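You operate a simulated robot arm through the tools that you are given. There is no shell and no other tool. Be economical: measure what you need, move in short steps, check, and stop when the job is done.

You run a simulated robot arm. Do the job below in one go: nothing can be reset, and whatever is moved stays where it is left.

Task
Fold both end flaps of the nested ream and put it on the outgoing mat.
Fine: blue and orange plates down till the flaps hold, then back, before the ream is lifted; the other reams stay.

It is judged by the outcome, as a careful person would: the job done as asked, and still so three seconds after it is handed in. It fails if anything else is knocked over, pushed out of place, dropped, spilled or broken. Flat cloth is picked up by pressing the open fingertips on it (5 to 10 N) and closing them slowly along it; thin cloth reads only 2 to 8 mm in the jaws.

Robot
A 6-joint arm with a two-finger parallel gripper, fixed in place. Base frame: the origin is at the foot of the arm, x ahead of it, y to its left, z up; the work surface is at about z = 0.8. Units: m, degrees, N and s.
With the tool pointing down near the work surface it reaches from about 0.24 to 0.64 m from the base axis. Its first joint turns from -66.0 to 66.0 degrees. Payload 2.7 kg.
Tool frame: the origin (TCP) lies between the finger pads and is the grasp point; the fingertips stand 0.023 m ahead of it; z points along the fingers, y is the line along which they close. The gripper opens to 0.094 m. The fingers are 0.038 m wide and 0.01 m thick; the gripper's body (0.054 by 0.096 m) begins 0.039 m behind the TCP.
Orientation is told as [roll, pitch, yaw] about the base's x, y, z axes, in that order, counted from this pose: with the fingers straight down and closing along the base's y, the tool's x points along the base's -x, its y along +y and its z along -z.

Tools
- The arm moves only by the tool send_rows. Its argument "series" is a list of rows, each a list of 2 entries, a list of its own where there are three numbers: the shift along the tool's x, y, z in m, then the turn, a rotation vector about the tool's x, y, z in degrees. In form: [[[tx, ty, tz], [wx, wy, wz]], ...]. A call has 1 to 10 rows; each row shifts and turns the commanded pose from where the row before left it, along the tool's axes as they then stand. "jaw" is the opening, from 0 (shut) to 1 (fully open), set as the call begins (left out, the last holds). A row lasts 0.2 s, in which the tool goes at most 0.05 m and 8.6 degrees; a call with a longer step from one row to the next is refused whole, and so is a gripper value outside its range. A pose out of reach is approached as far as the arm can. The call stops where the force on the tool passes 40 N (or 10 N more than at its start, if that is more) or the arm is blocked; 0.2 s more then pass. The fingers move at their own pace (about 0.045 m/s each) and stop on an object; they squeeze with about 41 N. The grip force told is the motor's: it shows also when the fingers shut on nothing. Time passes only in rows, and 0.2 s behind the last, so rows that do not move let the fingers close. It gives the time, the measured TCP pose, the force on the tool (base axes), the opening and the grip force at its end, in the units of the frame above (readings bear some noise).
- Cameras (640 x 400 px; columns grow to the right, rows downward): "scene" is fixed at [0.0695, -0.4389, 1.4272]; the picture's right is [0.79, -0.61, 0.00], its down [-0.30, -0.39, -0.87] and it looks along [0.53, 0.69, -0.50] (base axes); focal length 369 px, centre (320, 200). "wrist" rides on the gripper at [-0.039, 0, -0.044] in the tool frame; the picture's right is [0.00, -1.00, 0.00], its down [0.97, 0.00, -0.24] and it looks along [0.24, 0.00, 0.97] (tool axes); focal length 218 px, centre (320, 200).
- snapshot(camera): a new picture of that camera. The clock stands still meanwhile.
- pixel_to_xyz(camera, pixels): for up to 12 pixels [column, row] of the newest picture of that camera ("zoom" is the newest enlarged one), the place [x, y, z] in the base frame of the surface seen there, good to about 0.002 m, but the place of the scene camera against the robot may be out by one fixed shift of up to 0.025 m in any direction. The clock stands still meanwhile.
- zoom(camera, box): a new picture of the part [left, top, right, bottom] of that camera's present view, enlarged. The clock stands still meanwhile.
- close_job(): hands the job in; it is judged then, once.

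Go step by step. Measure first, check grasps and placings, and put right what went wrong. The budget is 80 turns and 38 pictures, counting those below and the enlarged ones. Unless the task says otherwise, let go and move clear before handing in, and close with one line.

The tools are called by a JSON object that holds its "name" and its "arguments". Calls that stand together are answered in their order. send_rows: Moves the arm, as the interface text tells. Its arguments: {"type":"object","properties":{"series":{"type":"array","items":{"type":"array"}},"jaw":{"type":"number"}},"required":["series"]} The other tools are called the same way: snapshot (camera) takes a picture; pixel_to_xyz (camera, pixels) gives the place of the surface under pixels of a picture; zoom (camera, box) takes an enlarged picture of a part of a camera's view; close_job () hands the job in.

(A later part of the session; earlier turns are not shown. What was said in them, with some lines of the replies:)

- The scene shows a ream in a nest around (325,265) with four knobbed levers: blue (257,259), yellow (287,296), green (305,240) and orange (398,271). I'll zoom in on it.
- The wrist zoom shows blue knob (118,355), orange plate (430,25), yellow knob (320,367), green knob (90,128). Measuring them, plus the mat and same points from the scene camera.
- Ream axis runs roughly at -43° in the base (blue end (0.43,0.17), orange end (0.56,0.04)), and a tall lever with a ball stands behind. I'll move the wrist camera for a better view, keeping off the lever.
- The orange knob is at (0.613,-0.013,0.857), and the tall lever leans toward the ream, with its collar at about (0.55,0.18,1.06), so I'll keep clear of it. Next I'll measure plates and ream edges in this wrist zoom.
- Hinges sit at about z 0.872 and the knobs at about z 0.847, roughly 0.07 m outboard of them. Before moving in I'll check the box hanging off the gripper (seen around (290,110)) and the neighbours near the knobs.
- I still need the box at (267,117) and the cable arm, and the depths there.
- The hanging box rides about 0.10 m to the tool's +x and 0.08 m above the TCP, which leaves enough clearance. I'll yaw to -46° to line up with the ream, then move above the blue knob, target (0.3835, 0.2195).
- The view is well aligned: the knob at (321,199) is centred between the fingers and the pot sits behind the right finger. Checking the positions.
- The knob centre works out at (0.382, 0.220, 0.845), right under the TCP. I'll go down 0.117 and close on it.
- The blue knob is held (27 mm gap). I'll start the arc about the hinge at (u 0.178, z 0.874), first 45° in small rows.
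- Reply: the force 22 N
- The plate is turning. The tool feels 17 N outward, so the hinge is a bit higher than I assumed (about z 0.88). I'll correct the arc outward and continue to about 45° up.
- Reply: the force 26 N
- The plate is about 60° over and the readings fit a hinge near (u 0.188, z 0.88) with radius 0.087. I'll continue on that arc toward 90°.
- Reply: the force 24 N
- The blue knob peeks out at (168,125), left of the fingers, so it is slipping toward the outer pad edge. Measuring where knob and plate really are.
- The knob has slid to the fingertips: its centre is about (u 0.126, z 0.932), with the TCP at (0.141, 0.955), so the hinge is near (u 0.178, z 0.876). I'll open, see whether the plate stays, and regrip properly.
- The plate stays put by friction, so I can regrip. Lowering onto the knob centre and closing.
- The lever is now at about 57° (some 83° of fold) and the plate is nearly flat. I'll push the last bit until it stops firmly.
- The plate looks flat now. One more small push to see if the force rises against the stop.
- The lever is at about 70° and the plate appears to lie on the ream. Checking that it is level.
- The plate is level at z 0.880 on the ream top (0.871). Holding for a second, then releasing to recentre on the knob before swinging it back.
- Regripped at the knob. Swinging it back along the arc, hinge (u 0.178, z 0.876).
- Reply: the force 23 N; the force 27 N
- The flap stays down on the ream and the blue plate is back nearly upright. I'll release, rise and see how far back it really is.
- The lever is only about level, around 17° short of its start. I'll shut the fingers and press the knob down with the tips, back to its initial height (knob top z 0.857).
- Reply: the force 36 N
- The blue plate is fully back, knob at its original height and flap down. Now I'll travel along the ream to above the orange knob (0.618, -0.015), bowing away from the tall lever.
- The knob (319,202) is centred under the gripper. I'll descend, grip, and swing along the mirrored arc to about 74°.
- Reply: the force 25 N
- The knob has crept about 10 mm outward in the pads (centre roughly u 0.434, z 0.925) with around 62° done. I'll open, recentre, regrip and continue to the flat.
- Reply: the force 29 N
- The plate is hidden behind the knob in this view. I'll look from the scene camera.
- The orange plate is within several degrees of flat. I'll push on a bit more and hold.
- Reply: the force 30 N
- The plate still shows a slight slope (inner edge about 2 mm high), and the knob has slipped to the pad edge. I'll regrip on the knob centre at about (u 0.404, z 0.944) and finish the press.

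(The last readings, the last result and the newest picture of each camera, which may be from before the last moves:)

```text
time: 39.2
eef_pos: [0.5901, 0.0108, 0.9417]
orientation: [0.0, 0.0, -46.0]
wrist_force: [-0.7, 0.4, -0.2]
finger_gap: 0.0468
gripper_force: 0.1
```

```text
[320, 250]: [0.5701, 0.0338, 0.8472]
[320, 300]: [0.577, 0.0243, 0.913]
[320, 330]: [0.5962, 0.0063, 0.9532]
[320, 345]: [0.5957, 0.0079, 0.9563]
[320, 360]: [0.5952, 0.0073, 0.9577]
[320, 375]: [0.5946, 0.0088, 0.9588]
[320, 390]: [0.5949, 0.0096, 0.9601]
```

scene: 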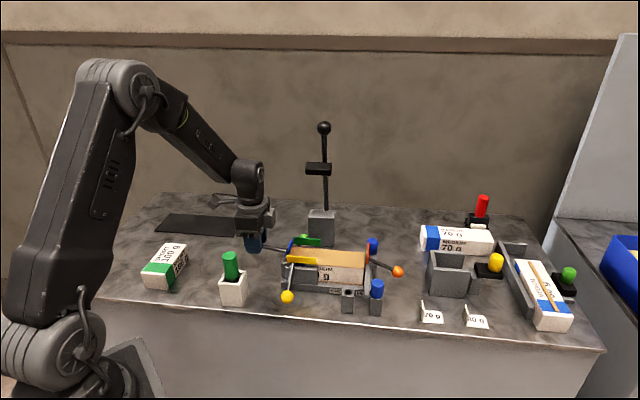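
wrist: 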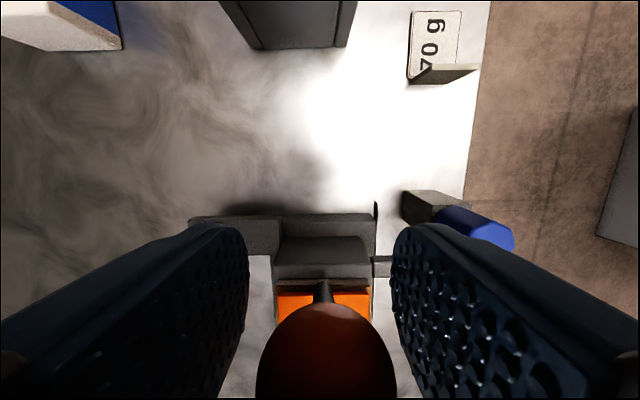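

The knob centre is at about (u 0.403, z 0.955), with the lever at about 66° versus 70° for blue at flat. Raising to it, gripping, and pushing the last few degrees.

{"name": "send_rows", "arguments": {"series": [[[0, 0, -0.012], [0, 0, 0]], [[0, 0, 0], [0, 0, 0]]]}}

{"name": "send_rows", "arguments": {"series": [[[0, 0, 0], [0, 0, 0]], [[0, 0, 0], [0, 0, 0]], [[0, 0, 0], [0, 0, 0]]], "jaw": 0.0}}

{"name": "send_rows", "arguments": {"series": [[[0.003, 0, -0.001], [0, 0, 0]], [[0.003, 0, -0.001], [0, 0, 0]], [[0.003, 0, -0.001], [0, 0, 0]], [[0.003, 0, -0.0005], [0, 0, 0]], [[0, 0, 0], [0, 0, 0]], [[0, 0, 0], [0, 0, 0]], [[0, 0, 0], [0, 0, 0]], [[0, 0, 0], [0, 0, 0]]]}}

{"name": "zoom", "arguments": {"camera": "scene", "box": [310, 210, 410, 300]}}

{"name": "pixel_to_xyz", "arguments": {"camera": "zoom", "pixels": [[300, 220], [305, 200], [315, 200], [325, 200], [335, 200], [330, 230], [310, 230], [300, 240]]}}

```text
time: 39.8
eef_pos: [0.5917, 0.0114, 0.9546]
orientation: [-0.1, 0.0, -46.0]
wrist_force: [-0.3, -0.3, 0.1]
finger_gap: 0.0469
gripper_force: 0.1
```

```text
time: 40.6
eef_pos: [0.5911, 0.0096, 0.954]
orientation: [-0.2, 0.0, -45.9]
wrist_force: [-10.0, -9.0, 2.1]
finger_gap: 0.0269
gripper_force: 45.1
```

```text
time: 42.4
eef_pos: [0.5842, 0.0167, 0.9562]
orientation: [0.0, -0.1, -46.1]
wrist_force: [17.6, -23.5, -18.3]
finger_gap: 0.0274
gripper_force: 45.0
```

```text
4.44 times, centred on (360, 255) of scene
```

zoom: 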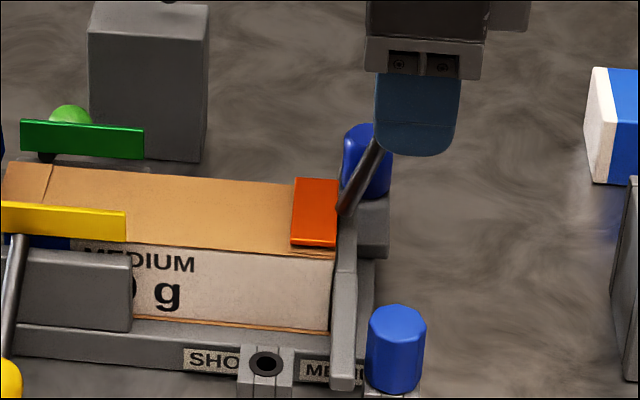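

```text
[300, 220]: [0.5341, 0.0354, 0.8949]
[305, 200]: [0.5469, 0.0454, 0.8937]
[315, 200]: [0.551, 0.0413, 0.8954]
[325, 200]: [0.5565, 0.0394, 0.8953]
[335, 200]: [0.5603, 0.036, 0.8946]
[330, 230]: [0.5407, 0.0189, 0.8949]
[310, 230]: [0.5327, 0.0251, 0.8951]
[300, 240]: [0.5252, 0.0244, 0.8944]
```

The orange plate is now level (all points about z 0.895) and pressing hard at 34 N. Swinging it back along the arc, then releasing and pressing the knob home.

{"name": "send_rows", "arguments": {"series": [[[-0.009, 0, 0.0045], [0, 0, 0]], [[-0.009, 0, 0.007], [0, 0, 0]], [[-0.0085, 0, 0.006], [0, 0, 0]], [[-0.0075, 0, 0.0065], [0, 0, 0]], [[-0.0065, 0, 0.008], [0, 0, 0]], [[-0.006, 0, 0.008], [0, 0, 0]], [[-0.0077, 0, 0.0188], [0, 0, 0]], [[-0.0028, 0, 0.0202], [0, 0, 0]], [[0.002, 0, 0.0162], [0, 0, 0]], [[0.005, 0, 0.0155], [0, 0, 0]]]}}

{"name": "send_rows", "arguments": {"series": [[[0, 0, 0], [0, 0, 0]], [[0, 0, 0], [0, 0, 0]], [[0, 0, -0.04], [0, 0, 0]], [[0, 0, -0.05], [0, 0, 0]], [[0, 0, -0.028], [0, 0, 0]], [[0, 0, 0], [0, 0, 0]]], "jaw": 0.5}}

{"name": "snapshot", "arguments": {"camera": "wrist"}}

{"name": "pixel_to_xyz", "arguments": {"camera": "wrist", "pixels": [[320, 195], [320, 205], [320, 230], [320, 260], [320, 215], [310, 300], [310, 330], [310, 345]]}}

```text
time: 44.6
eef_pos: [0.62, -0.0183, 0.8465]
orientation: [0.3, -0.2, -46.1]
wrist_force: [20.0, -20.5, 6.9]
finger_gap: 0.0272
gripper_force: 45.4
```

```text
time: 46.0
eef_pos: [0.6168, -0.0163, 0.966]
orientation: [0.0, 0.0, -46.0]
wrist_force: [0.0, -0.2, -0.3]
finger_gap: 0.047
gripper_force: 0.0
```

```text
6 pictures are left
```

wrist: 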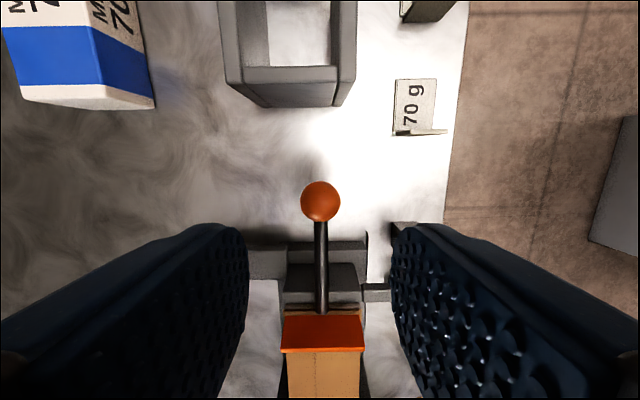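

```text
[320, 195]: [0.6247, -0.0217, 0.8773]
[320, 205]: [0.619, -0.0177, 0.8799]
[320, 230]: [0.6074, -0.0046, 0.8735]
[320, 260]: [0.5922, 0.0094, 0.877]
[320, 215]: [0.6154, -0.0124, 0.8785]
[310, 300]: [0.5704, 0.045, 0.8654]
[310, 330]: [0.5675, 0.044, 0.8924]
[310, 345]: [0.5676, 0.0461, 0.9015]
```

Orange is about 17° short of home, like blue was. I'll press the knob down with closed tips to z 0.857, then rise.

{"name": "send_rows", "arguments": {"series": [[[0, 0, 0], [0, 0, 0]], [[0, 0, 0], [0, 0, 0]], [[0, 0, 0.03], [0, 0, 0]], [[0, 0, 0.024], [0, 0, 0]], [[0, 0, 0.01], [0, 0, 0]], [[0, 0, 0.01], [0, 0, 0]], [[0, 0, 0.008], [0, 0, 0]], [[0, 0, 0.005], [0, 0, 0]], [[0, 0, 0], [0, 0, 0]]], "jaw": 0.0}}

{"name": "send_rows", "arguments": {"series": [[[0, 0, -0.04], [0, 0, 0]], [[0, 0, -0.045], [0, 0, 0]], [[0, 0, 0], [0, 0, 0]]]}}

{"name": "snapshot", "arguments": {"camera": "wrist"}}

{"name": "pixel_to_xyz", "arguments": {"camera": "wrist", "pixels": [[320, 199], [320, 205], [320, 230], [320, 195]]}}

```text
time: 48.0
eef_pos: [0.6188, -0.0161, 0.8822]
orientation: [0.2, -0.3, -46.1]
wrist_force: [-4.3, -1.6, 19.8]
finger_gap: 0.0
gripper_force: 40.8
```

```text
time: 48.8
eef_pos: [0.6168, -0.017, 0.9622]
orientation: [0.1, -0.1, -46.0]
wrist_force: [0.0, -0.7, 0.3]
finger_gap: 0.0
gripper_force: 40.6
```

```text
5 pictures are left
```

wrist: 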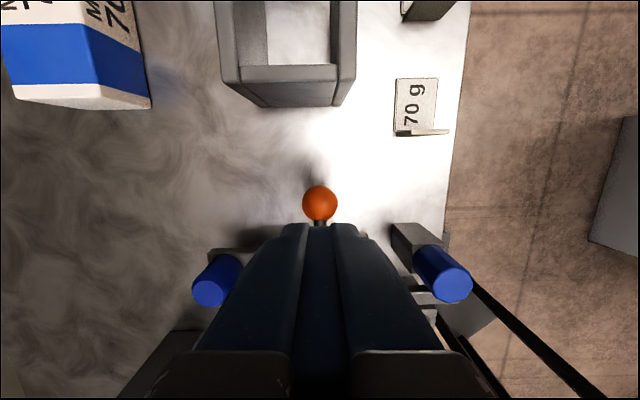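

```text
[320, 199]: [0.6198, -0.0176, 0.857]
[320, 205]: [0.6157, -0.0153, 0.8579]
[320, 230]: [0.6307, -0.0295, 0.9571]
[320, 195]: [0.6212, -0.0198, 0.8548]
```

The orange knob is back at its original place. Now I'll open wide and go above the ream at u 0.285, v 0.428.

{"name": "send_rows", "arguments": {"series": [[[0.039, -0.001, 0], [0, 0, 0]], [[0.039, -0.001, 0], [0, 0, 0]], [[0.039, -0.001, 0], [0, 0, 0]], [[0.039, -0.0007, 0], [0, 0, 0]], [[0, 0, 0], [0, 0, 0]], [[0, 0, 0], [0, 0, 0]]], "jaw": 1.0}}

{"name": "snapshot", "arguments": {"camera": "wrist"}}

{"name": "pixel_to_xyz", "arguments": {"camera": "wrist", "pixels": [[283, 190], [290, 190], [275, 190], [357, 190], [350, 190], [365, 190], [372, 190], [320, 60], [262, 190], [385, 190]]}}

```text
time: 50.2
eef_pos: [0.5057, 0.0935, 0.9627]
orientation: [0.0, 0.0, -46.0]
wrist_force: [-0.3, -0.1, 0.0]
finger_gap: 0.094
gripper_force: 0.1
```

```text
4 pictures are left
```

wrist: 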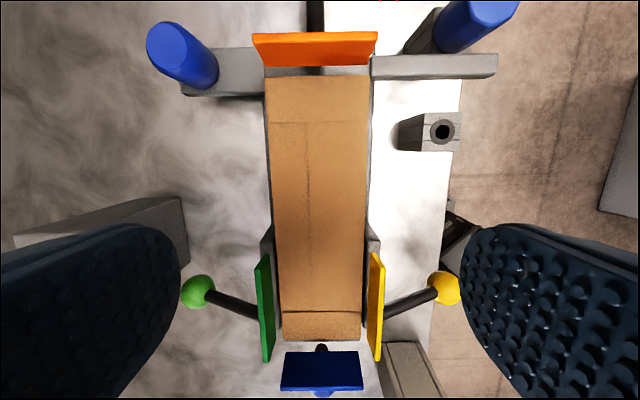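

```text
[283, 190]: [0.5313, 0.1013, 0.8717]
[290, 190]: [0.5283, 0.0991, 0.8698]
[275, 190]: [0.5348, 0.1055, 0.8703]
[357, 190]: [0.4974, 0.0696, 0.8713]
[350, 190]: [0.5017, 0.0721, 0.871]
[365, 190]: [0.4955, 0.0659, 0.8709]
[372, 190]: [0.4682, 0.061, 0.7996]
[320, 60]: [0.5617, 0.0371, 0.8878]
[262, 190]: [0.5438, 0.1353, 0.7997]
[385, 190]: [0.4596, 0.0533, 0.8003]
```

Both flaps are lying folded ((320,122) and (320,312)) with both plates back. The ream is centred at v 0.430 and 58 mm wide, so I'll nudge and descend to z 0.849, then close.

{"name": "send_rows", "arguments": {"series": [[[-0.003, 0.0015, 0.03], [0, 0, 0]], [[0, 0, 0.035], [0, 0, 0]], [[0, 0, 0.03], [0, 0, 0]], [[0, 0, 0.0185], [0, 0, 0]], [[0, 0, 0], [0, 0, 0]]]}}

{"name": "send_rows", "arguments": {"series": [[[0, 0, 0], [0, 0, 0]], [[0, 0, 0], [0, 0, 0]], [[0, 0, 0], [0, 0, 0]], [[0, 0, 0], [0, 0, 0]]], "jaw": 0.0}}

{"name": "send_rows", "arguments": {"series": [[[0, 0, -0.005], [0, 0, 0]], [[0, 0, -0.01], [0, 0, 0]], [[0, 0, -0.01], [0, 0, 0]], [[0, 0, -0.01], [0, 0, 0]], [[0, 0, 0], [0, 0, 0]]]}}

```text
time: 51.4
eef_pos: [0.5093, 0.0928, 0.8489]
orientation: [0.1, 0.0, -46.0]
wrist_force: [1.1, -0.1, 0.2]
finger_gap: 0.0941
gripper_force: 0.0
```

```text
time: 52.4
eef_pos: [0.5102, 0.0931, 0.8492]
orientation: [0.0, 0.0, -46.0]
wrist_force: [-0.2, -2.6, -0.2]
finger_gap: 0.0579
gripper_force: 41.6
```

```text
time: 53.6
eef_pos: [0.5098, 0.0921, 0.8851]
orientation: [-0.1, 0.0, -46.1]
wrist_force: [-2.1, 0.2, -3.0]
finger_gap: 0.0578
gripper_force: 41.2
```

The ream is held (57.8 mm) and rising cleanly. I'll lift on above the plates and carry it out past the blue end.

{"name": "send_rows", "arguments": {"series": [[[0, 0, -0.02], [0, 0, 0]], [[0, 0, -0.035], [0, 0, 0]], [[0, 0, -0.035], [0, 0, 0]], [[0.03, 0, 0], [0, 0, 0]], [[0.04, 0, 0], [0, 0, 0]], [[0.045, 0, 0], [0, 0, 0]], [[0.045, 0, 0], [0, 0, 0]], [[0.045, 0, 0], [0, 0, 0]], [[0.045, 0, 0], [0, 0, 0]], [[0, 0, 0], [0, 0, 0]]]}}

{"name": "send_rows", "arguments": {"series": [[[0.025, 0.03, 0], [0, 0, 0]], [[0.0304, 0.036, 0], [0, 0, 0]], [[0.0304, 0.036, 0], [0, 0, 0]], [[0.0304, 0.036, 0], [0, 0, 0]], [[0.025, 0.03, 0], [0, 0, 0]], [[0.0107, 0.0123, 0], [0, 0, 0]], [[0, 0, 0], [0, 0, 0]]]}}

{"name": "snapshot", "arguments": {"camera": "scene"}}

```text
time: 55.8
eef_pos: [0.3342, 0.2742, 0.9746]
orientation: [0.0, 0.0, -46.0]
wrist_force: [-0.4, 0.6, -4.3]
finger_gap: 0.0578
gripper_force: 41.2
```

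```text
time: 57.4
eef_pos: [0.3601, 0.5071, 0.9729]
orientation: [0.0, 0.0, -46.0]
wrist_force: [-1.5, 0.7, -4.3]
finger_gap: 0.0579
gripper_force: 41.1
```

```text
3 pictures are left
```

scene: 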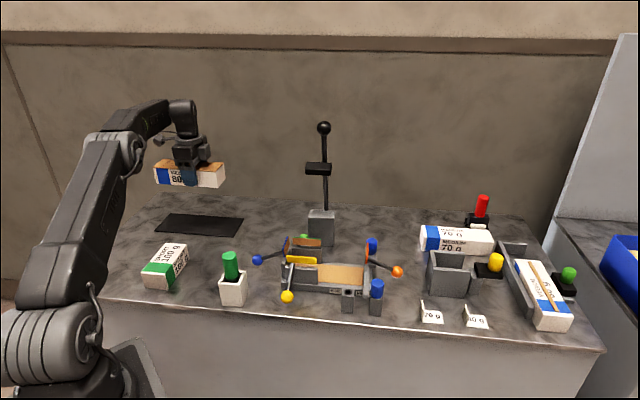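

The ream is over the mat, but brown shapes still show in the nest at (305,242) and (340,272). I'll zoom to check before placing.

{"name": "zoom", "arguments": {"camera": "scene", "box": [145, 145, 401, 305]}}

{"name": "pixel_to_xyz", "arguments": {"camera": "zoom", "pixels": [[400, 243], [490, 320], [440, 310], [395, 255], [60, 40], [150, 50], [60, 95], [185, 105], [25, 50], [200, 55]]}}

```text
2.50 times, centred on (273, 225) of scene
```

zoom: 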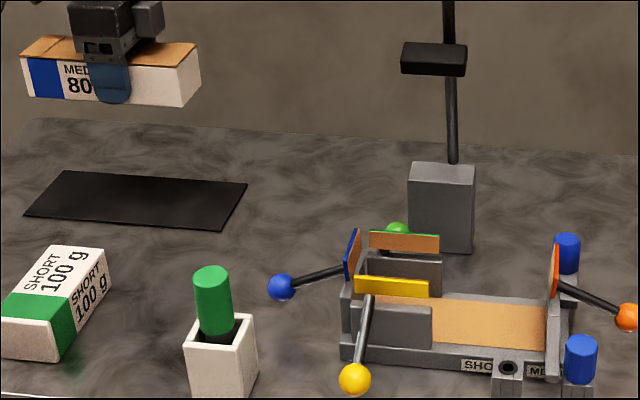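

```text
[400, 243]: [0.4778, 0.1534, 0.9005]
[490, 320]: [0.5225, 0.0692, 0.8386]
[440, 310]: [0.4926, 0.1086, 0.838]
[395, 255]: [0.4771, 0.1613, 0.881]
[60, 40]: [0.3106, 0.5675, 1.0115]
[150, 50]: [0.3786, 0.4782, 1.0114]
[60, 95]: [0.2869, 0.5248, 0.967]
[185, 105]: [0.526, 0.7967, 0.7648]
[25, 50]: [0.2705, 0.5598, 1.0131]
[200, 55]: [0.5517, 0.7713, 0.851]
```

Those brown areas are just the nest's floor lining and plate faces, so nothing tore and the ream's top is flat. I'll lower about 0.145 slowly onto the mat.

{"name": "send_rows", "arguments": {"series": [[[0, 0, 0.035], [0, 0, 0]], [[0, 0, 0.04], [0, 0, 0]], [[0, 0, 0.035], [0, 0, 0]], [[0, 0, 0.02], [0, 0, 0]], [[0, 0, 0.008], [0, 0, 0]], [[0, 0, 0.004], [0, 0, 0]], [[0, 0, 0], [0, 0, 0]]]}}

{"name": "send_rows", "arguments": {"series": [[[0, 0, 0.0015], [0, 0, 0]], [[0, 0, 0.0015], [0, 0, 0]], [[0, 0, 0], [0, 0, 0]]]}}

```text
time: 59.0
eef_pos: [0.3601, 0.508, 0.8318]
orientation: [0.0, 0.0, -46.0]
wrist_force: [0.1, -0.4, -3.8]
finger_gap: 0.0579
gripper_force: 41.6
```

```text
time: 59.8
eef_pos: [0.3596, 0.5058, 0.8292]
orientation: [0.0, 0.1, -46.0]
wrist_force: [-1.3, -4.7, 2.6]
finger_gap: 0.0577
gripper_force: 40.7
```

The force turned from -4 to +2.6 N, so the ream rests on the mat. Releasing and rising clear.

{"name": "send_rows", "arguments": {"series": [[[0, 0, 0], [0, 0, 0]], [[0, 0, 0], [0, 0, 0]], [[0, 0, 0], [0, 0, 0]], [[0, 0, -0.03], [0, 0, 0]], [[0, 0, -0.04], [0, 0, 0]], [[0, 0, -0.045], [0, 0, 0]], [[0, 0, -0.045], [0, 0, 0]], [[0, 0, 0], [0, 0, 0]]], "jaw": 0.9}}

{"name": "snapshot", "arguments": {"camera": "wrist"}}

{"name": "zoom", "arguments": {"camera": "scene", "box": [145, 145, 401, 305]}}

```text
time: 61.6
eef_pos: [0.3601, 0.507, 0.9901]
orientation: [0.0, 0.1, -46.0]
wrist_force: [0.0, 0.1, 0.2]
finger_gap: 0.0843
gripper_force: 0.1
```

```text
1 pictures are left
```

wrist: 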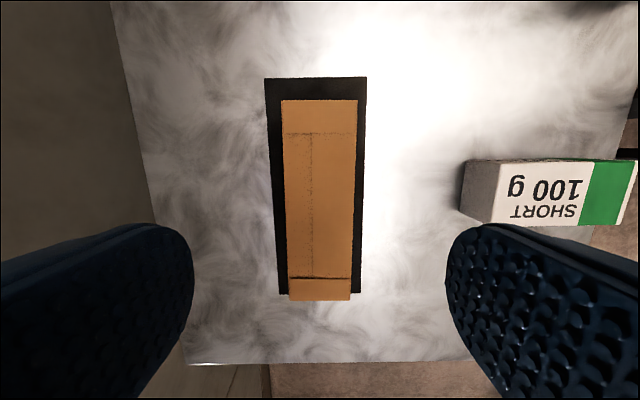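

```text
2.50 times, centred on (273, 225) of scene
```

zoom: 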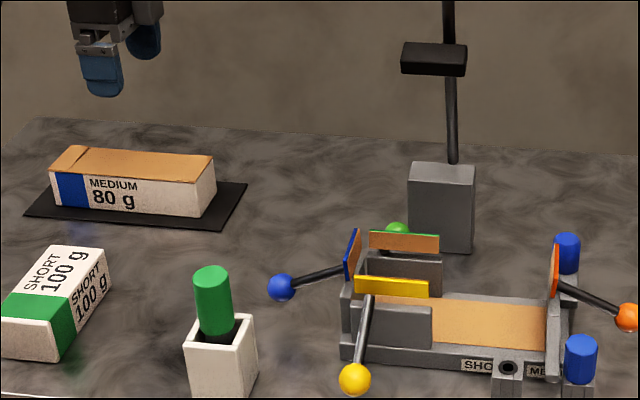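

Both pictures show the ream released and flat within the black mat, with its flaps down. Both plates are back and nothing else visible has shifted, so I'm handing in.

{"name": "close_job", "arguments": {}}

```text
The job is handed in.
```

The ream's two end flaps are folded and held, both plates are back, and it is on the outgoing mat; the other reams were not touched.
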